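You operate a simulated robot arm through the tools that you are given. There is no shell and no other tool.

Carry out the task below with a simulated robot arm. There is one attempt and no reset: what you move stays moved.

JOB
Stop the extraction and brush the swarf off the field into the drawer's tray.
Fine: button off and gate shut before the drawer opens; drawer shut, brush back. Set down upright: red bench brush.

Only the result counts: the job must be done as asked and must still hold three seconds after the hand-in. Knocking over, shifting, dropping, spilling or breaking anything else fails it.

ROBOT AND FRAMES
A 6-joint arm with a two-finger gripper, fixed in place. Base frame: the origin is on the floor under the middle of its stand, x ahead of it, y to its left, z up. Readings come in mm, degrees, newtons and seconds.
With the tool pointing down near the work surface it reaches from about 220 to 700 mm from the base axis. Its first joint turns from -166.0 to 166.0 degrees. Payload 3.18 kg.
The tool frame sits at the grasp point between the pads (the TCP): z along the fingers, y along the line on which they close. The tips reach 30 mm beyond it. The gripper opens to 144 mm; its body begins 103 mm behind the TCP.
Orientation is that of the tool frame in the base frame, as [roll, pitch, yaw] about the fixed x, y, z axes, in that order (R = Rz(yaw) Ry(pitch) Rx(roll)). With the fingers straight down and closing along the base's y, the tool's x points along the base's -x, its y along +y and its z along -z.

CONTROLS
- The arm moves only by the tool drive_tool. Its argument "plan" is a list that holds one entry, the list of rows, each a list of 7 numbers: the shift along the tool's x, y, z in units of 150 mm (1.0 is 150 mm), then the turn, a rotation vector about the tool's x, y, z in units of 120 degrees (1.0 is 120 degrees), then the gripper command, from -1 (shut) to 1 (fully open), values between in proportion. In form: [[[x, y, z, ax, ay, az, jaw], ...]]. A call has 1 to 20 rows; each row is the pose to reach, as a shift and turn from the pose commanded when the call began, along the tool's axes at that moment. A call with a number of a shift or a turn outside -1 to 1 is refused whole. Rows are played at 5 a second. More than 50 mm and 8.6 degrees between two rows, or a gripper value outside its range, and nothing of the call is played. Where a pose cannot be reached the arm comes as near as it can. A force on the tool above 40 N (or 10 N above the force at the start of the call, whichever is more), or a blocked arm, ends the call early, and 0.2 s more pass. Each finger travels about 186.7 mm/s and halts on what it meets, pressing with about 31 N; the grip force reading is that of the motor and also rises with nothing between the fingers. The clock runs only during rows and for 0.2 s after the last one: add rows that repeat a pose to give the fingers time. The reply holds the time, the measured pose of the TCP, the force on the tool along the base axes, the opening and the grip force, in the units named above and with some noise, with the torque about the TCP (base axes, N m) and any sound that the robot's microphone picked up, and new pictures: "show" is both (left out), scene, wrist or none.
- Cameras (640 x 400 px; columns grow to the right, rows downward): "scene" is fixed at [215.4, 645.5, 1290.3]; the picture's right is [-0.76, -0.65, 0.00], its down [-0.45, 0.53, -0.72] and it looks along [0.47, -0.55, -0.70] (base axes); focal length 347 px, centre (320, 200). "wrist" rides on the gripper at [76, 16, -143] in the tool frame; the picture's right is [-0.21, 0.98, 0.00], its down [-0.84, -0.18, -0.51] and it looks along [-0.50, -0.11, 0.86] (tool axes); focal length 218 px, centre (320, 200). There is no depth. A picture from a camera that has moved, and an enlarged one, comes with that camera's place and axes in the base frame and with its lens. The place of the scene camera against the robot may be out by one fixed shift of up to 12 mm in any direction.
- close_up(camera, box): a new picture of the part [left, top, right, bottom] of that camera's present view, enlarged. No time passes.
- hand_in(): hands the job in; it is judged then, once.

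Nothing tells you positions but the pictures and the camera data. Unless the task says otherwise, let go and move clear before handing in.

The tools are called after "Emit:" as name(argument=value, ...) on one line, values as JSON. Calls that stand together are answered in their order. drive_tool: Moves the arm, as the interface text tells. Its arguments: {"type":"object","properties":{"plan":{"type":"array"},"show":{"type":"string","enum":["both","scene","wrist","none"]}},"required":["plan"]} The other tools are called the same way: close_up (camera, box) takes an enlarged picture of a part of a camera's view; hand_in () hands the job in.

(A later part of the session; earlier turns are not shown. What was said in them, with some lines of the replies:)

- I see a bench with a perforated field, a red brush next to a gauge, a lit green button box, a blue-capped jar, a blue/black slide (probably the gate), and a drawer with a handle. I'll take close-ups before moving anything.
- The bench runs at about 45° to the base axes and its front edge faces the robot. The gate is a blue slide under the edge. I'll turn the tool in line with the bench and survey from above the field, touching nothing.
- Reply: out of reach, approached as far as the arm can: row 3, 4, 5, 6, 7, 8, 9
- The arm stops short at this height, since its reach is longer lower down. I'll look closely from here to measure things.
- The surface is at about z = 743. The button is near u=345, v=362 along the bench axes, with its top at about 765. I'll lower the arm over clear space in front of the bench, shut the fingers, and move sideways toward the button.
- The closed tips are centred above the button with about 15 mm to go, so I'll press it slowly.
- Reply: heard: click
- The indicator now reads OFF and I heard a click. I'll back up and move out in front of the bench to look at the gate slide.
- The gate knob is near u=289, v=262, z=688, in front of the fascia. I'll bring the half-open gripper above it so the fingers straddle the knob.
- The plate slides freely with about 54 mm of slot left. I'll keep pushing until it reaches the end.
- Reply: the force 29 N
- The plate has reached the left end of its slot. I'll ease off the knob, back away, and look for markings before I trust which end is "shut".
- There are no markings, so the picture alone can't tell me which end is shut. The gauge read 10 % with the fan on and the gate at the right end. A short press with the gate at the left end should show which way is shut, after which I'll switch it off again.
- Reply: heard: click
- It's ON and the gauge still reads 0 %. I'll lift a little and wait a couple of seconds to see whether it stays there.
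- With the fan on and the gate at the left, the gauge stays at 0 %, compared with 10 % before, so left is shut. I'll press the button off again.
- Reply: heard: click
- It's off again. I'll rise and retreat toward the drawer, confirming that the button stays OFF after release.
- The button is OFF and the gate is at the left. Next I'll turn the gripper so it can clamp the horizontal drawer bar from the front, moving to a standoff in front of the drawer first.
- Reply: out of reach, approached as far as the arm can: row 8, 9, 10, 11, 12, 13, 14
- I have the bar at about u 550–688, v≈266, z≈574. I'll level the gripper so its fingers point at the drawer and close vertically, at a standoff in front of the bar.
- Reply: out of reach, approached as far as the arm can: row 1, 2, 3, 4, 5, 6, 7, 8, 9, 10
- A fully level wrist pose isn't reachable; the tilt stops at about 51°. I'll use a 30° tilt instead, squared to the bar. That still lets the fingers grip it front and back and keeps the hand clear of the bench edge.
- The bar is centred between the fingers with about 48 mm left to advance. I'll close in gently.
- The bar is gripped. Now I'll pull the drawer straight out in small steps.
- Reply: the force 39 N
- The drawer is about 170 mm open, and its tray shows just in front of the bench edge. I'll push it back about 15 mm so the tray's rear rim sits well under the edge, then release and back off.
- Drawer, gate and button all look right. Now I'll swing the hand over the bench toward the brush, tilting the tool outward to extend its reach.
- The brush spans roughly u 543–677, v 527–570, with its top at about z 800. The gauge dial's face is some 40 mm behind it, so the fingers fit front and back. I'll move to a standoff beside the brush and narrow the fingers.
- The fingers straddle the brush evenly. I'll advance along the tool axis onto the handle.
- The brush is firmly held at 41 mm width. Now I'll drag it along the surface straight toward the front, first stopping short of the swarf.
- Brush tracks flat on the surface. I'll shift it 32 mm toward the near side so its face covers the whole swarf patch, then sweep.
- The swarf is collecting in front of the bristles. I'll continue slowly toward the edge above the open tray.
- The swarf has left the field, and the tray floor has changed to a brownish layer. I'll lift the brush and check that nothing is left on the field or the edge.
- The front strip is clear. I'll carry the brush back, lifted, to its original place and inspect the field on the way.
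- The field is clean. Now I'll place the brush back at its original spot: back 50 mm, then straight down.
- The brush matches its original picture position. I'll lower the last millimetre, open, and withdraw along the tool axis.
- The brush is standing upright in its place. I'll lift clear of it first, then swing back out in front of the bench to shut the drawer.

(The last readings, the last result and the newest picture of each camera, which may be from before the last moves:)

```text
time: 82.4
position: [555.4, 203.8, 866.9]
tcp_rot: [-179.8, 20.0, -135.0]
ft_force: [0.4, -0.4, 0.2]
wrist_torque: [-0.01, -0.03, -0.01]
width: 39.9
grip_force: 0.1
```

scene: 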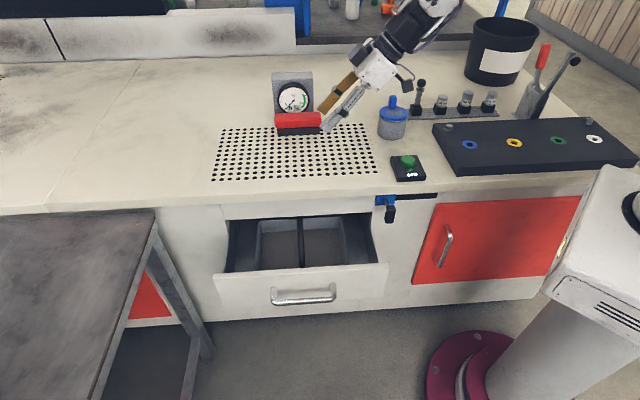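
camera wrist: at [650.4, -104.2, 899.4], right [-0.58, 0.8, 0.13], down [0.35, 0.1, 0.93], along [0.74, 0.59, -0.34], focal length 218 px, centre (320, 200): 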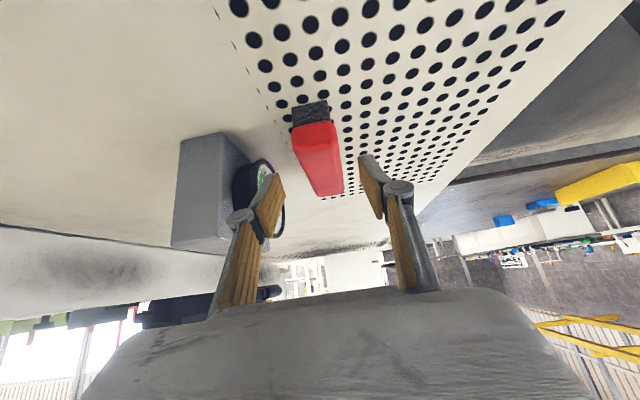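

Emit:
drive_tool(plan=[[[-0.065, 0.15, 0.05, 0, 0.024, 0, -0.45], [-0.13, 0.3, 0.1, 0, 0.048, 0, -0.45], [-0.194, 0.44, 0.15, 0, 0.072, 0, -0.45], [-0.26, 0.58, 0.2, 0, 0.096, 0, -0.45], [-0.323, 0.72, 0.25, 0, 0.12, 0, -0.45], [-0.39, 0.86, 0.305, 0, 0.144, 0, -0.45], [-0.452, 1.0, 0.356, 0, 0.167, 0, -0.45], [-0.452, 1.0, 0.356, 0, 0.167, 0, -0.45]]], show="wrist")

```text
time: 84.2
position: [509.3, 366.9, 838.9]
tcp_rot: [-179.8, -0.1, -135.0]
ft_force: [0.9, -0.4, 0.6]
wrist_torque: [0.01, 0.01, -0.01]
width: 39.7
grip_force: 0.1
camera wrist: at [442.1, 324.4, 982.1], right [-0.54, 0.84, 0.0], down [0.72, 0.47, 0.51], along [0.43, 0.27, -0.86], focal length 218 px, centre (320, 200)
```

wrist: 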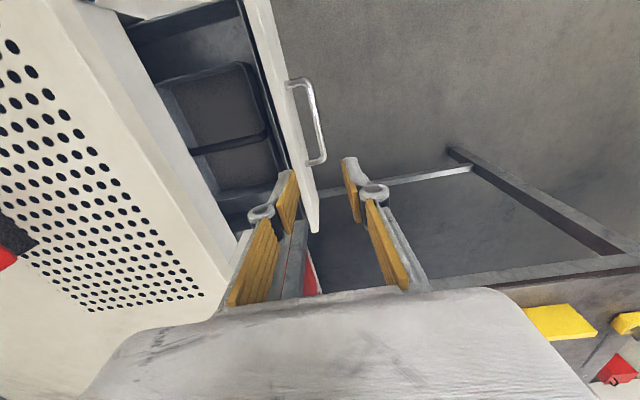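

Emit:
drive_tool(plan=[[[0.001, 0.08, 0.08, 0.031, 0, 0, -0.45], [0.002, 0.16, 0.18, 0.062, 0, 0, -0.45], [0.004, 0.24, 0.28, 0.094, 0, 0, -0.45], [0.005, 0.32, 0.39, 0.125, 0, 0, -0.45], [0.006, 0.4, 0.5, 0.156, 0, 0, -0.45], [0.008, 0.46, 0.61, 0.1875, 0, 0, -0.45], [0.009, 0.5, 0.71, 0.219, 0, 0, -0.45], [0.01, 0.5, 0.807, 0.25, 0, 0, -0.45], [0.01, 0.5, 0.807, 0.25, 0, 0, -0.45]]], show="wrist")

Emit:
close_up(camera="wrist", box=[200, 40, 440, 220])

```text
time: 86.2
position: [452.9, 419.2, 719.2]
tcp_rot: [-149.8, 0.0, -135.0]
ft_force: [0.7, -0.7, -0.1]
wrist_torque: [0.02, 0.02, -0.02]
width: 39.6
grip_force: 0.1
camera wrist: at [338.0, 425.5, 834.2], right [-0.45, 0.75, -0.49], down [0.53, 0.67, 0.53], along [0.72, -0.02, -0.69], focal length 218 px, centre (320, 200)
```

wrist: 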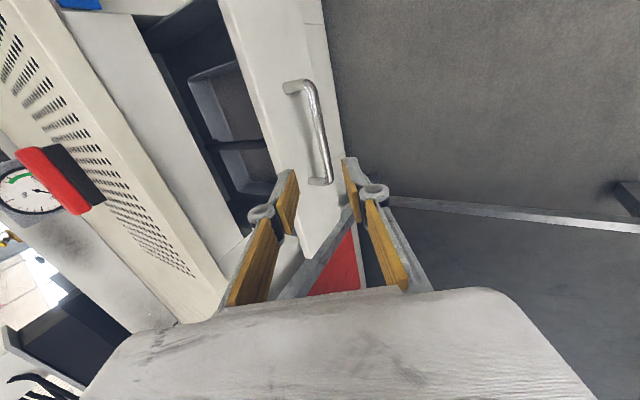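

```text
2.22 times, centred on (320, 130) of wrist
camera zoom: at [338.0, 425.5, 834.2], right [-0.45, 0.75, -0.49], down [0.53, 0.67, 0.53], along [0.72, -0.02, -0.69], focal length 485 px, centre (320, 356)
```

zoom: 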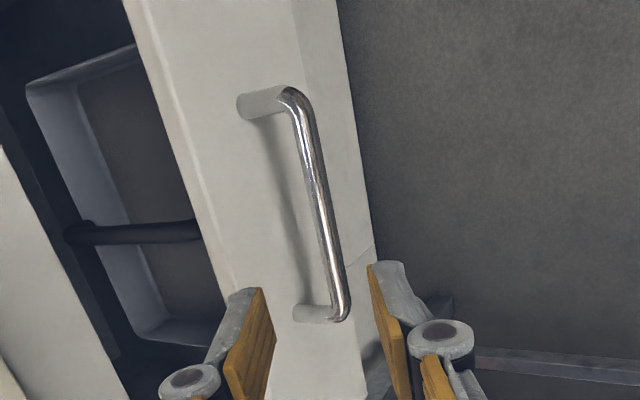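

The view matches the earlier release pose, so I'll advance onto the bar along the same line and grip it.

Emit:
drive_tool(plan=[[[0, -0.003, 0.15, 0, 0, 0, -0.45], [0, -0.003, 0.3, 0, 0, 0, -0.45], [0, -0.003, 0.45, 0, 0, 0, -0.45], [0, -0.003, 0.6, 0, 0, 0, -0.45], [0, -0.003, 0.72, 0, 0, 0, -0.45], [0, -0.003, 0.82, 0, 0, 0, -0.45], [0, -0.003, 0.92, 0, 0, 0, -0.45], [0, -0.003, 1.0, 0, 0, 0, -0.45], [0, -0.003, 1.0, 0, 0, 0, -0.45]]], show="wrist")

Emit:
close_up(camera="wrist", box=[200, 60, 440, 240])

```text
time: 88.2
position: [510.5, 366.2, 588.8]
tcp_rot: [-149.9, 0.0, -135.0]
ft_force: [0.5, -0.5, 0.1]
wrist_torque: [0.0, 0.01, -0.05]
width: 39.6
grip_force: 0.1
camera wrist: at [394.3, 371.8, 704.1], right [-0.45, 0.75, -0.49], down [0.53, 0.67, 0.53], along [0.72, -0.02, -0.69], focal length 218 px, centre (320, 200)
```

wrist: 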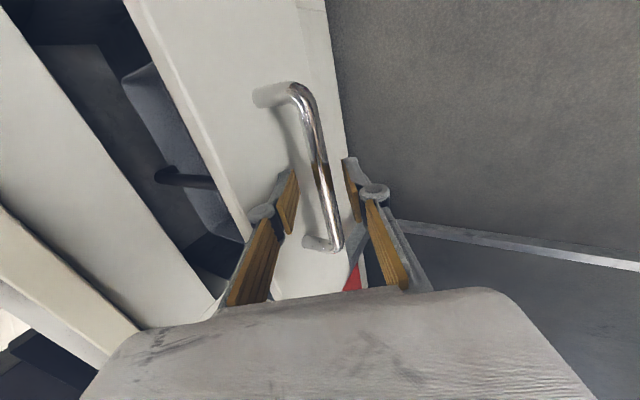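

```text
2.22 times, centred on (320, 150) of wrist
camera zoom: at [394.3, 371.8, 704.1], right [-0.45, 0.75, -0.49], down [0.53, 0.67, 0.53], along [0.72, -0.02, -0.69], focal length 485 px, centre (320, 311)
```

zoom: 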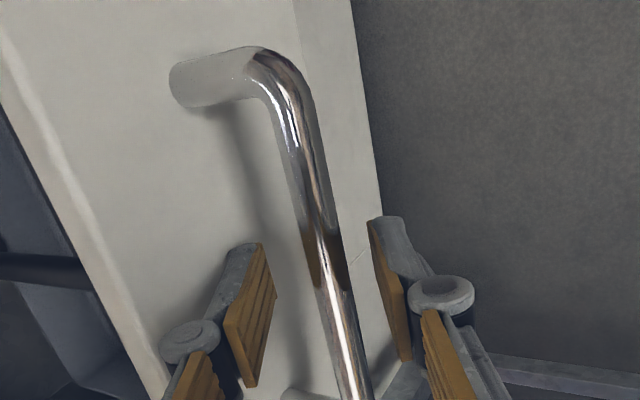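

Emit:
drive_tool(plan=[[[0, 0, 0, 0, 0, 0, -0.7], [0, 0, 0, 0, 0, 0, -1], [0, 0, 0, 0, 0, 0, -1], [0, 0, 0, 0, 0, 0, -1]]], show="none")

```text
time: 89.2
position: [509.6, 365.6, 587.5]
tcp_rot: [-149.9, -0.1, -134.9]
ft_force: [3.1, 6.0, -24.3]
wrist_torque: [0.43, -0.13, 0.67]
width: 12.9
grip_force: 42.9
```

Emit:
drive_tool(plan=[[[0, 0.0033, 0.0058, 0, 0, 0, -1], [0, -0.0256, 0.0225, 0, 0, 0, -1], [0, -0.0718, 0.0491, 0, 0, 0, -1], [0, -0.1295, 0.0825, 0, 0, 0, -1], [0, -0.1872, 0.1158, 0, 0, 0, -1], [0, -0.2449, 0.1491, 0, 0, 0, -1], [0, -0.3027, 0.1825, 0, 0, 0, -1], [0, -0.3604, 0.2158, 0, 0, 0, -1], [0, -0.4181, 0.2491, 0, 0, 0, -1], [0, -0.4585, 0.2725, 0, 0, 0, -1], [0, -0.4585, 0.2725, 0, 0, 0, -1]]], show="scene")

```text
time: 91.6
position: [565.1, 309.2, 587.3]
tcp_rot: [-149.9, -0.1, -135.0]
ft_force: [8.3, 8.9, -28.0]
wrist_torque: [0.06, 0.21, 0.38]
width: 13.0
grip_force: 42.6
```

scene: 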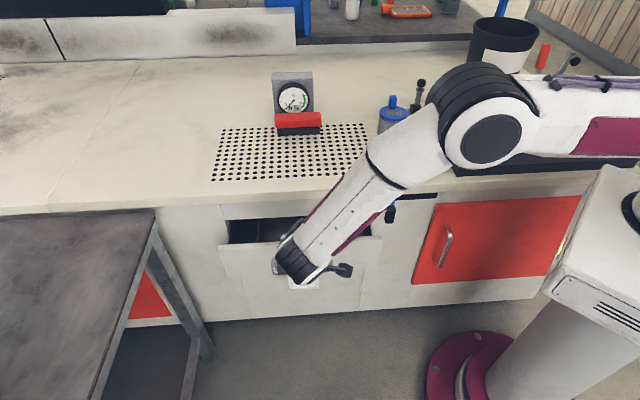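

Emit:
drive_tool(plan=[[[0, 0.0033, 0.0058, 0, 0, 0, -1], [0, -0.0256, 0.0225, 0, 0, 0, -1], [0, -0.0718, 0.0491, 0, 0, 0, -1], [0, -0.1295, 0.0825, 0, 0, 0, -1], [0, -0.1872, 0.1158, 0, 0, 0, -1], [0, -0.2449, 0.1491, 0, 0, 0, -1], [0, -0.3027, 0.1825, 0, 0, 0, -1], [0, -0.3604, 0.2158, 0, 0, 0, -1], [0, -0.395, 0.2358, 0, 0, 0, -1], [0, -0.395, 0.2358, 0, 0, 0, -1]]], show="scene")

Emit:
close_up(camera="scene", box=[180, 180, 420, 320])

```text
time: 93.8
position: [614.3, 259.7, 588.7]
tcp_rot: [-150.0, 0.0, -134.9]
ft_force: [11.3, 11.6, -23.3]
wrist_torque: [0.28, -0.06, 0.59]
width: 12.9
grip_force: 43.4
```

scene: 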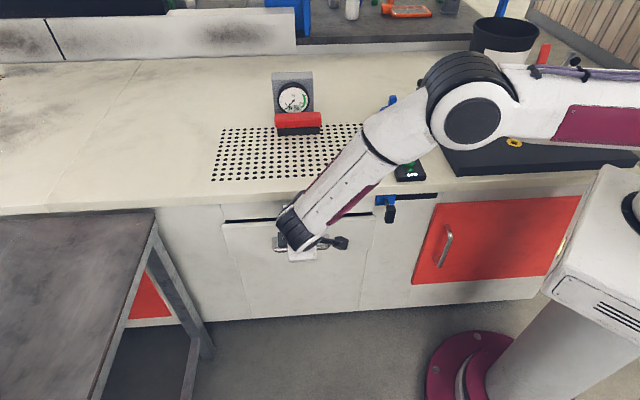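

```text
2.67 times, centred on (300, 250) of scene
camera zoom: at [215.4, 645.5, 1290.3], right [-0.76, -0.65, 0.0], down [-0.45, 0.53, -0.72], along [0.47, -0.55, -0.7], focal length 925 px, centre (373, 67)
```

zoom: 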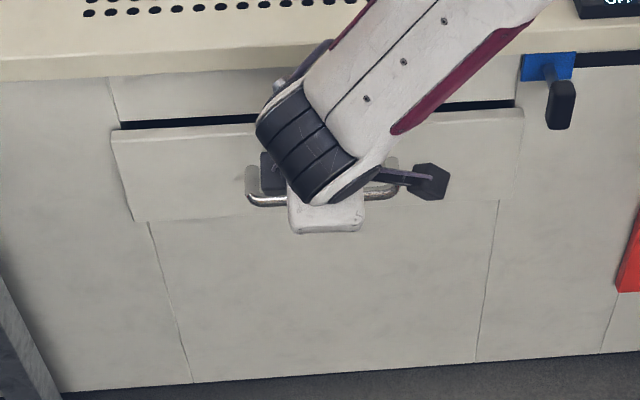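

Emit:
drive_tool(plan=[[[0, -0.0115, 0.0067, 0, 0, 0, -1], [0, -0.0231, 0.0133, 0, 0, 0, -1], [0, -0.0346, 0.02, 0, 0, 0, -1], [0, -0.0433, 0.025, 0, 0, 0, -1], [0, -0.0504, 0.0291, 0, 0, 0, -1]]], show="none")

Emit:
close_up(camera="scene", box=[180, 180, 420, 320])

```text
time: 95.0
position: [617.1, 256.2, 587.8]
tcp_rot: [-150.0, 0.0, -135.0]
ft_force: [-28.3, 25.0, 13.9]
wrist_torque: [0.33, 0.34, 0.48]
width: 13.0
grip_force: 43.1
```

```text
2.67 times, centred on (300, 250) of scene
camera zoom: at [215.4, 645.5, 1290.3], right [-0.76, -0.65, 0.0], down [-0.45, 0.53, -0.72], along [0.47, -0.55, -0.7], focal length 925 px, centre (373, 67)
```

zoom: 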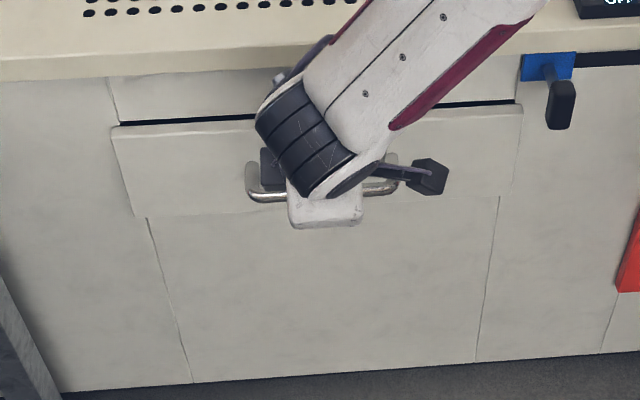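

The drawer is against its closed stop at about 38 N, with the bar back where it started. I'll open the fingers and withdraw along the tool axis.

Emit:
drive_tool(plan=[[[0, -0.0504, 0.0291, 0, 0, 0, -0.75], [0, -0.0504, 0.0291, 0, 0, 0, -0.5], [0, -0.0504, 0.0291, 0, 0, 0, -0.45], [0, -0.0504, 0.0291, 0, 0, 0, -0.45]]], show="wrist")

```text
time: 96.0
position: [626.1, 247.0, 587.8]
tcp_rot: [-149.8, -0.1, -135.1]
ft_force: [-2.7, 0.4, -1.9]
wrist_torque: [-0.02, 0.06, -0.01]
width: 41.0
grip_force: 0.1
camera wrist: at [510.5, 253.9, 703.4], right [-0.45, 0.75, -0.49], down [0.53, 0.67, 0.53], along [0.72, -0.02, -0.69], focal length 218 px, centre (320, 200)
```

wrist: 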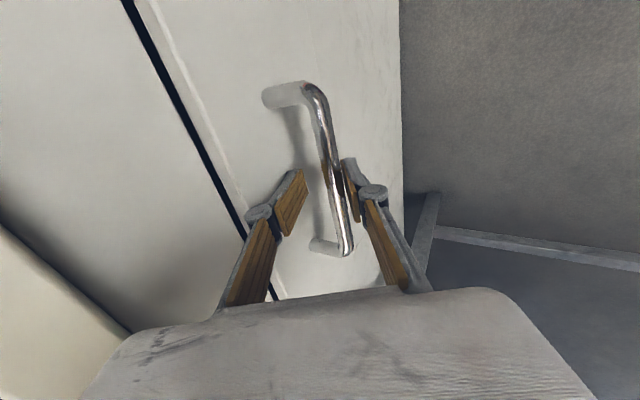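

I overshot by repeating the offset, but the fingers are open and the force is low. I'll recentre on the bar, then withdraw.

Emit:
drive_tool(plan=[[[0, 0.025, -0.0145, 0, 0, 0, -0.45], [0, 0.0504, -0.0291, 0, 0, 0, -0.45], [0, 0.0504, -0.1, 0, 0, 0, -0.45], [0, 0.0504, -0.2, 0, 0, 0, -0.45], [0, 0.0504, -0.35, 0, 0, 0, -0.45], [0, 0.0504, -0.5, 0, 0, 0, -0.45], [0, 0.0504, -0.7, 0, 0, 0, -0.45], [0, 0.0504, -0.9, 0, 0, 0, -0.45], [0, 0.0504, -0.9, 0, 0, 0, -0.45]]], show="both")

Emit:
close_up(camera="scene", box=[180, 160, 420, 320])

```text
time: 98.0
position: [572.7, 302.8, 700.1]
tcp_rot: [-150.0, 0.0, -135.0]
ft_force: [-0.5, -0.6, -0.2]
wrist_torque: [-0.01, -0.01, -0.01]
width: 39.4
grip_force: 0.1
camera wrist: at [457.6, 309.6, 816.5], right [-0.45, 0.75, -0.49], down [0.53, 0.67, 0.53], along [0.72, -0.02, -0.69], focal length 218 px, centre (320, 200)
```

scene: 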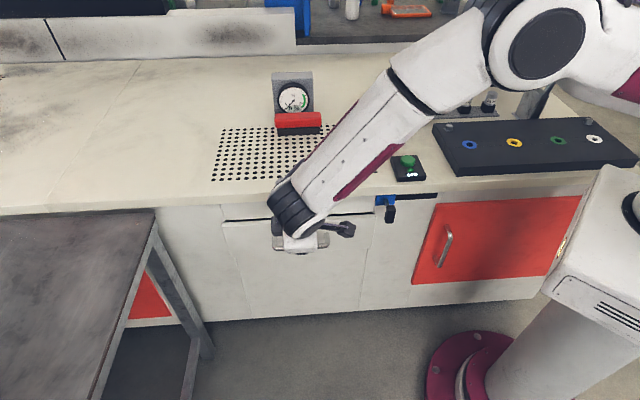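
wrist: 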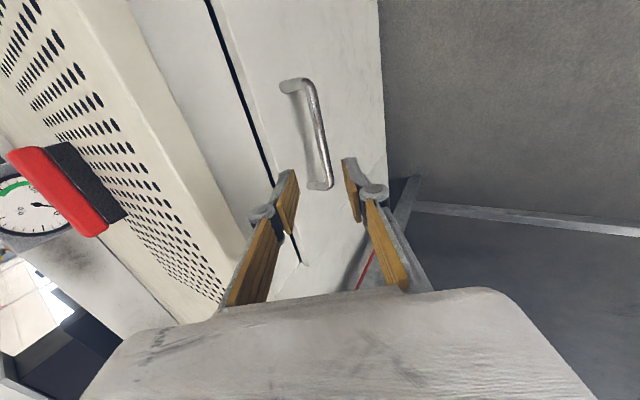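

```text
2.50 times, centred on (300, 240) of scene
camera zoom: at [215.4, 645.5, 1290.3], right [-0.76, -0.65, 0.0], down [-0.45, 0.53, -0.72], along [0.47, -0.55, -0.7], focal length 867 px, centre (370, 100)
```

zoom: 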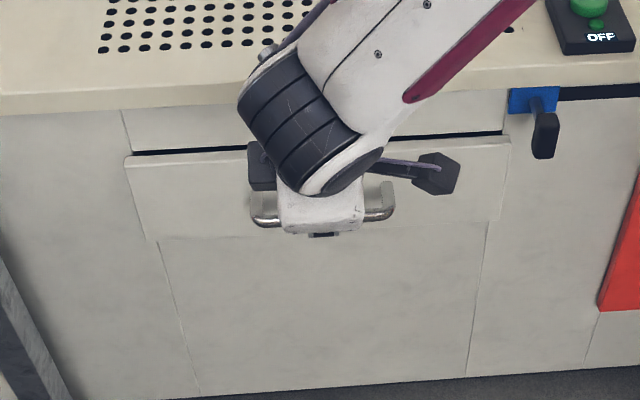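

Emit:
drive_tool(plan=[[[0.03, 0.03, -0.16, -0.04, 0, 0, -0.45], [0.08, 0.06, -0.33, -0.08, 0, 0, -0.45], [0.15, 0.09, -0.5, -0.125, 0, 0, -0.45], [0.25, 0.12, -0.67, -0.17, 0, 0, -0.45], [0.33, 0.15, -0.84, -0.21, 0, 0, -0.45], [0.4, 0.177, -1.0, -0.25, 0, 0, -0.45], [0.4, 0.177, -1.0, -0.25, 0, 0, -0.45]]], show="both")

Emit:
close_up(camera="scene", box=[180, 160, 460, 330])

Emit:
close_up(camera="scene", box=[200, 60, 440, 210])

```text
time: 99.6
position: [460.8, 328.1, 816.3]
tcp_rot: [-179.8, 0.1, -135.1]
ft_force: [0.1, 0.1, 0.0]
wrist_torque: [0.01, -0.02, -0.01]
width: 39.4
grip_force: 0.0
camera wrist: at [394.5, 285.2, 959.2], right [-0.54, 0.84, 0.0], down [0.72, 0.47, 0.51], along [0.43, 0.27, -0.86], focal length 218 px, centre (320, 200)
```

scene: 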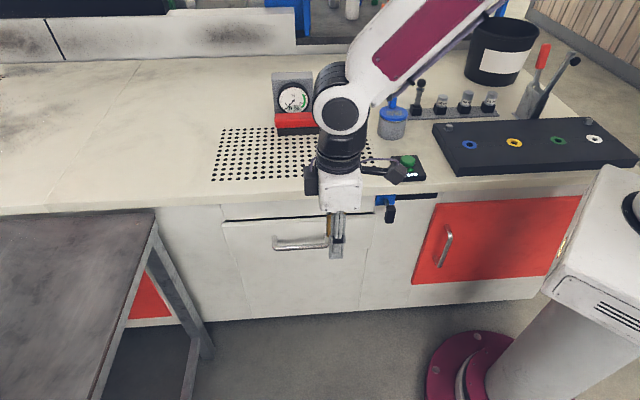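
wrist: 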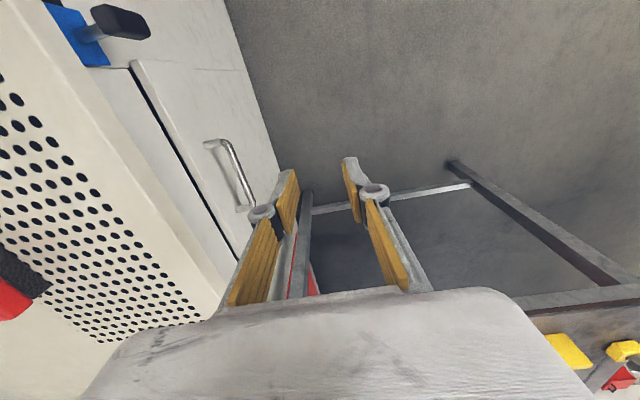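

```text
2.29 times, centred on (320, 245) of scene
camera zoom: at [215.4, 645.5, 1290.3], right [-0.76, -0.65, 0.0], down [-0.45, 0.53, -0.72], along [0.47, -0.55, -0.7], focal length 792 px, centre (320, 97)
```

zoom: 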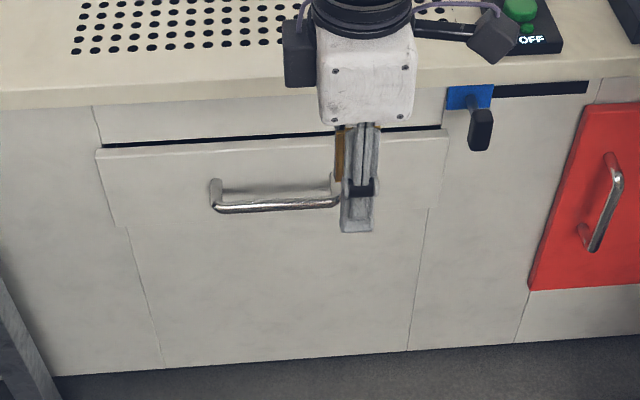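

```text
2.67 times, centred on (320, 135) of scene
camera zoom: at [215.4, 645.5, 1290.3], right [-0.76, -0.65, 0.0], down [-0.45, 0.53, -0.72], along [0.47, -0.55, -0.7], focal length 925 px, centre (320, 373)
```

zoom: 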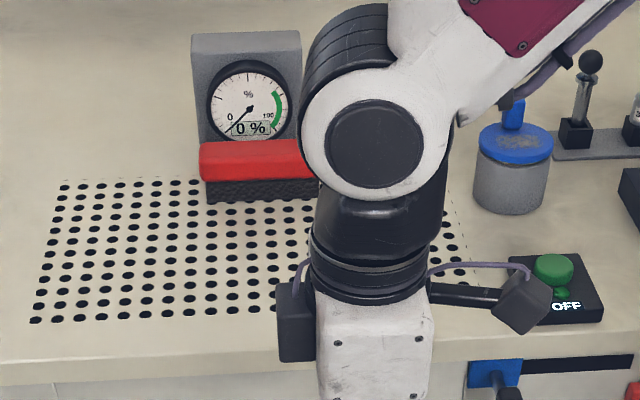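

Everything looks back in place. I'll move the arm well clear for a final unobstructed check.

Emit:
drive_tool(plan=[[[0.15, 0, -0.05, 0, 0, 0, -0.45], [0.3, 0, -0.1, 0, 0, 0, -0.45], [0.5, 0, -0.15, 0, 0, 0, -0.45], [0.7, 0, -0.2, 0, 0, 0, -0.45], [0.85, 0, -0.25, 0, 0, 0, -0.45], [1.0, 0, -0.3, 0, 0, 0, -0.45], [1.0, 0, -0.3, 0, 0, 0, -0.45]]], show="both")

Emit:
close_up(camera="scene", box=[200, 60, 440, 210])

Emit:
close_up(camera="scene", box=[200, 180, 460, 330])

```text
time: 101.2
position: [354.6, 223.0, 861.1]
tcp_rot: [-179.9, 0.0, -134.8]
ft_force: [0.1, 1.1, 0.5]
wrist_torque: [0.0, 0.01, -0.05]
width: 39.7
grip_force: 0.1
camera wrist: at [287.8, 180.6, 1004.4], right [-0.54, 0.84, 0.0], down [0.72, 0.47, 0.51], along [0.43, 0.27, -0.86], focal length 218 px, centre (320, 200)
```

scene: 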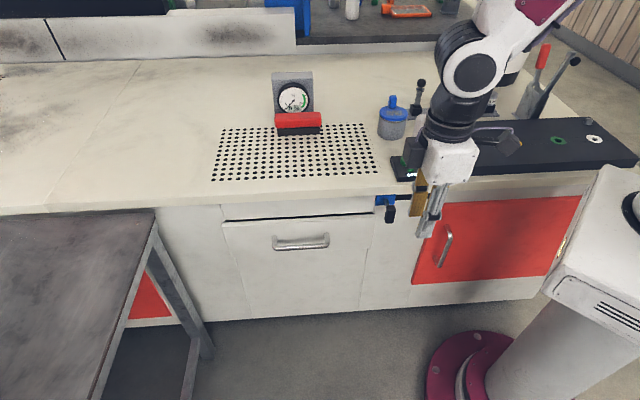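
wrist: 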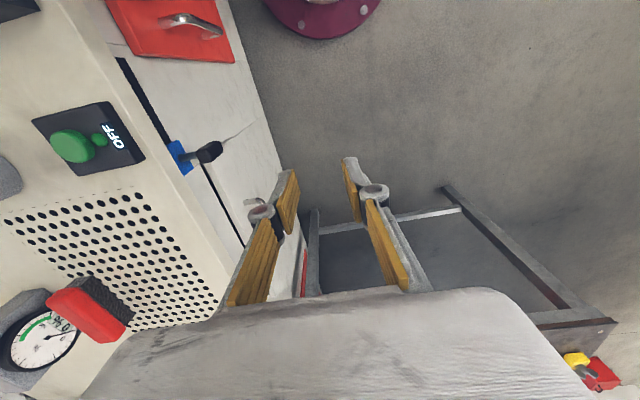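

```text
2.67 times, centred on (320, 135) of scene
camera zoom: at [215.4, 645.5, 1290.3], right [-0.76, -0.65, 0.0], down [-0.45, 0.53, -0.72], along [0.47, -0.55, -0.7], focal length 925 px, centre (320, 373)
```

zoom: 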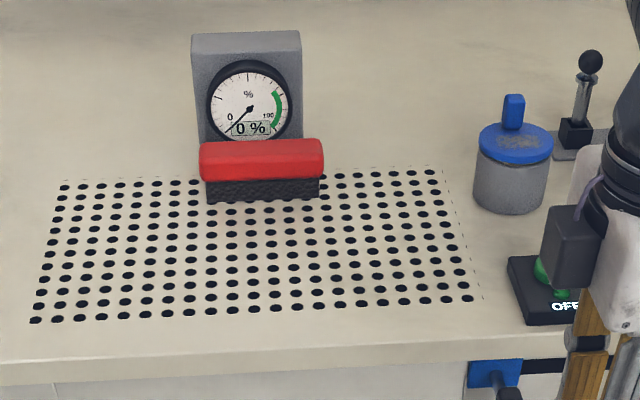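

```text
2.46 times, centred on (330, 255) of scene
camera zoom: at [215.4, 645.5, 1290.3], right [-0.76, -0.65, 0.0], down [-0.45, 0.53, -0.72], along [0.47, -0.55, -0.7], focal length 854 px, centre (295, 65)
```

zoom: 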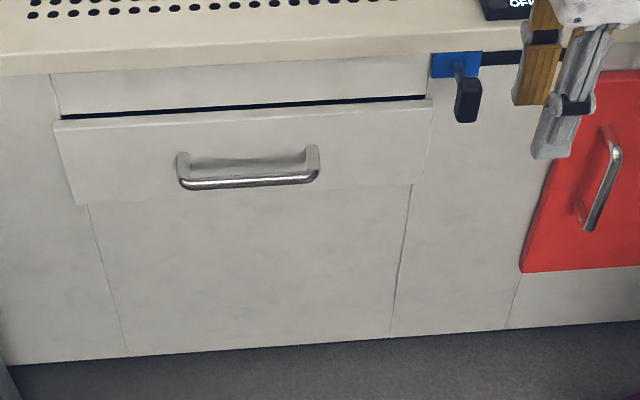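

The final check shows the field clear, the button OFF and the gate at its shut end. The drawer is closed as at the start, and the red brush stands upright in its original spot. The arm is clear with its fingers empty, so I'm handing in.

Emit:
hand_in()

```text
The job is handed in.
```

The extraction is off, the swarf is swept off the field, and I've handed the job in; no verdict has come back yet.

- **Extraction and gate:** The button reads OFF and the gate is shut, both before the drawer opened. The gate had no markings, so I switched the extraction back on for about four seconds to check it. The gauge stayed at 0 %, against 10 % before I moved the gate, so I took that end as shut.
- **Swarf:** No pieces were left on the field or the bench edge. I did not see individual pieces land in the tray. I took its floor turning from grey to brown, just as they went over the edge, as the sign they fell in.
- **Drawer and brush:** The drawer is shut against its stop. The red brush stands upright where it started. In the camera view both look the same as at the start.

Nothing else on the bench was knocked or moved that I could see.
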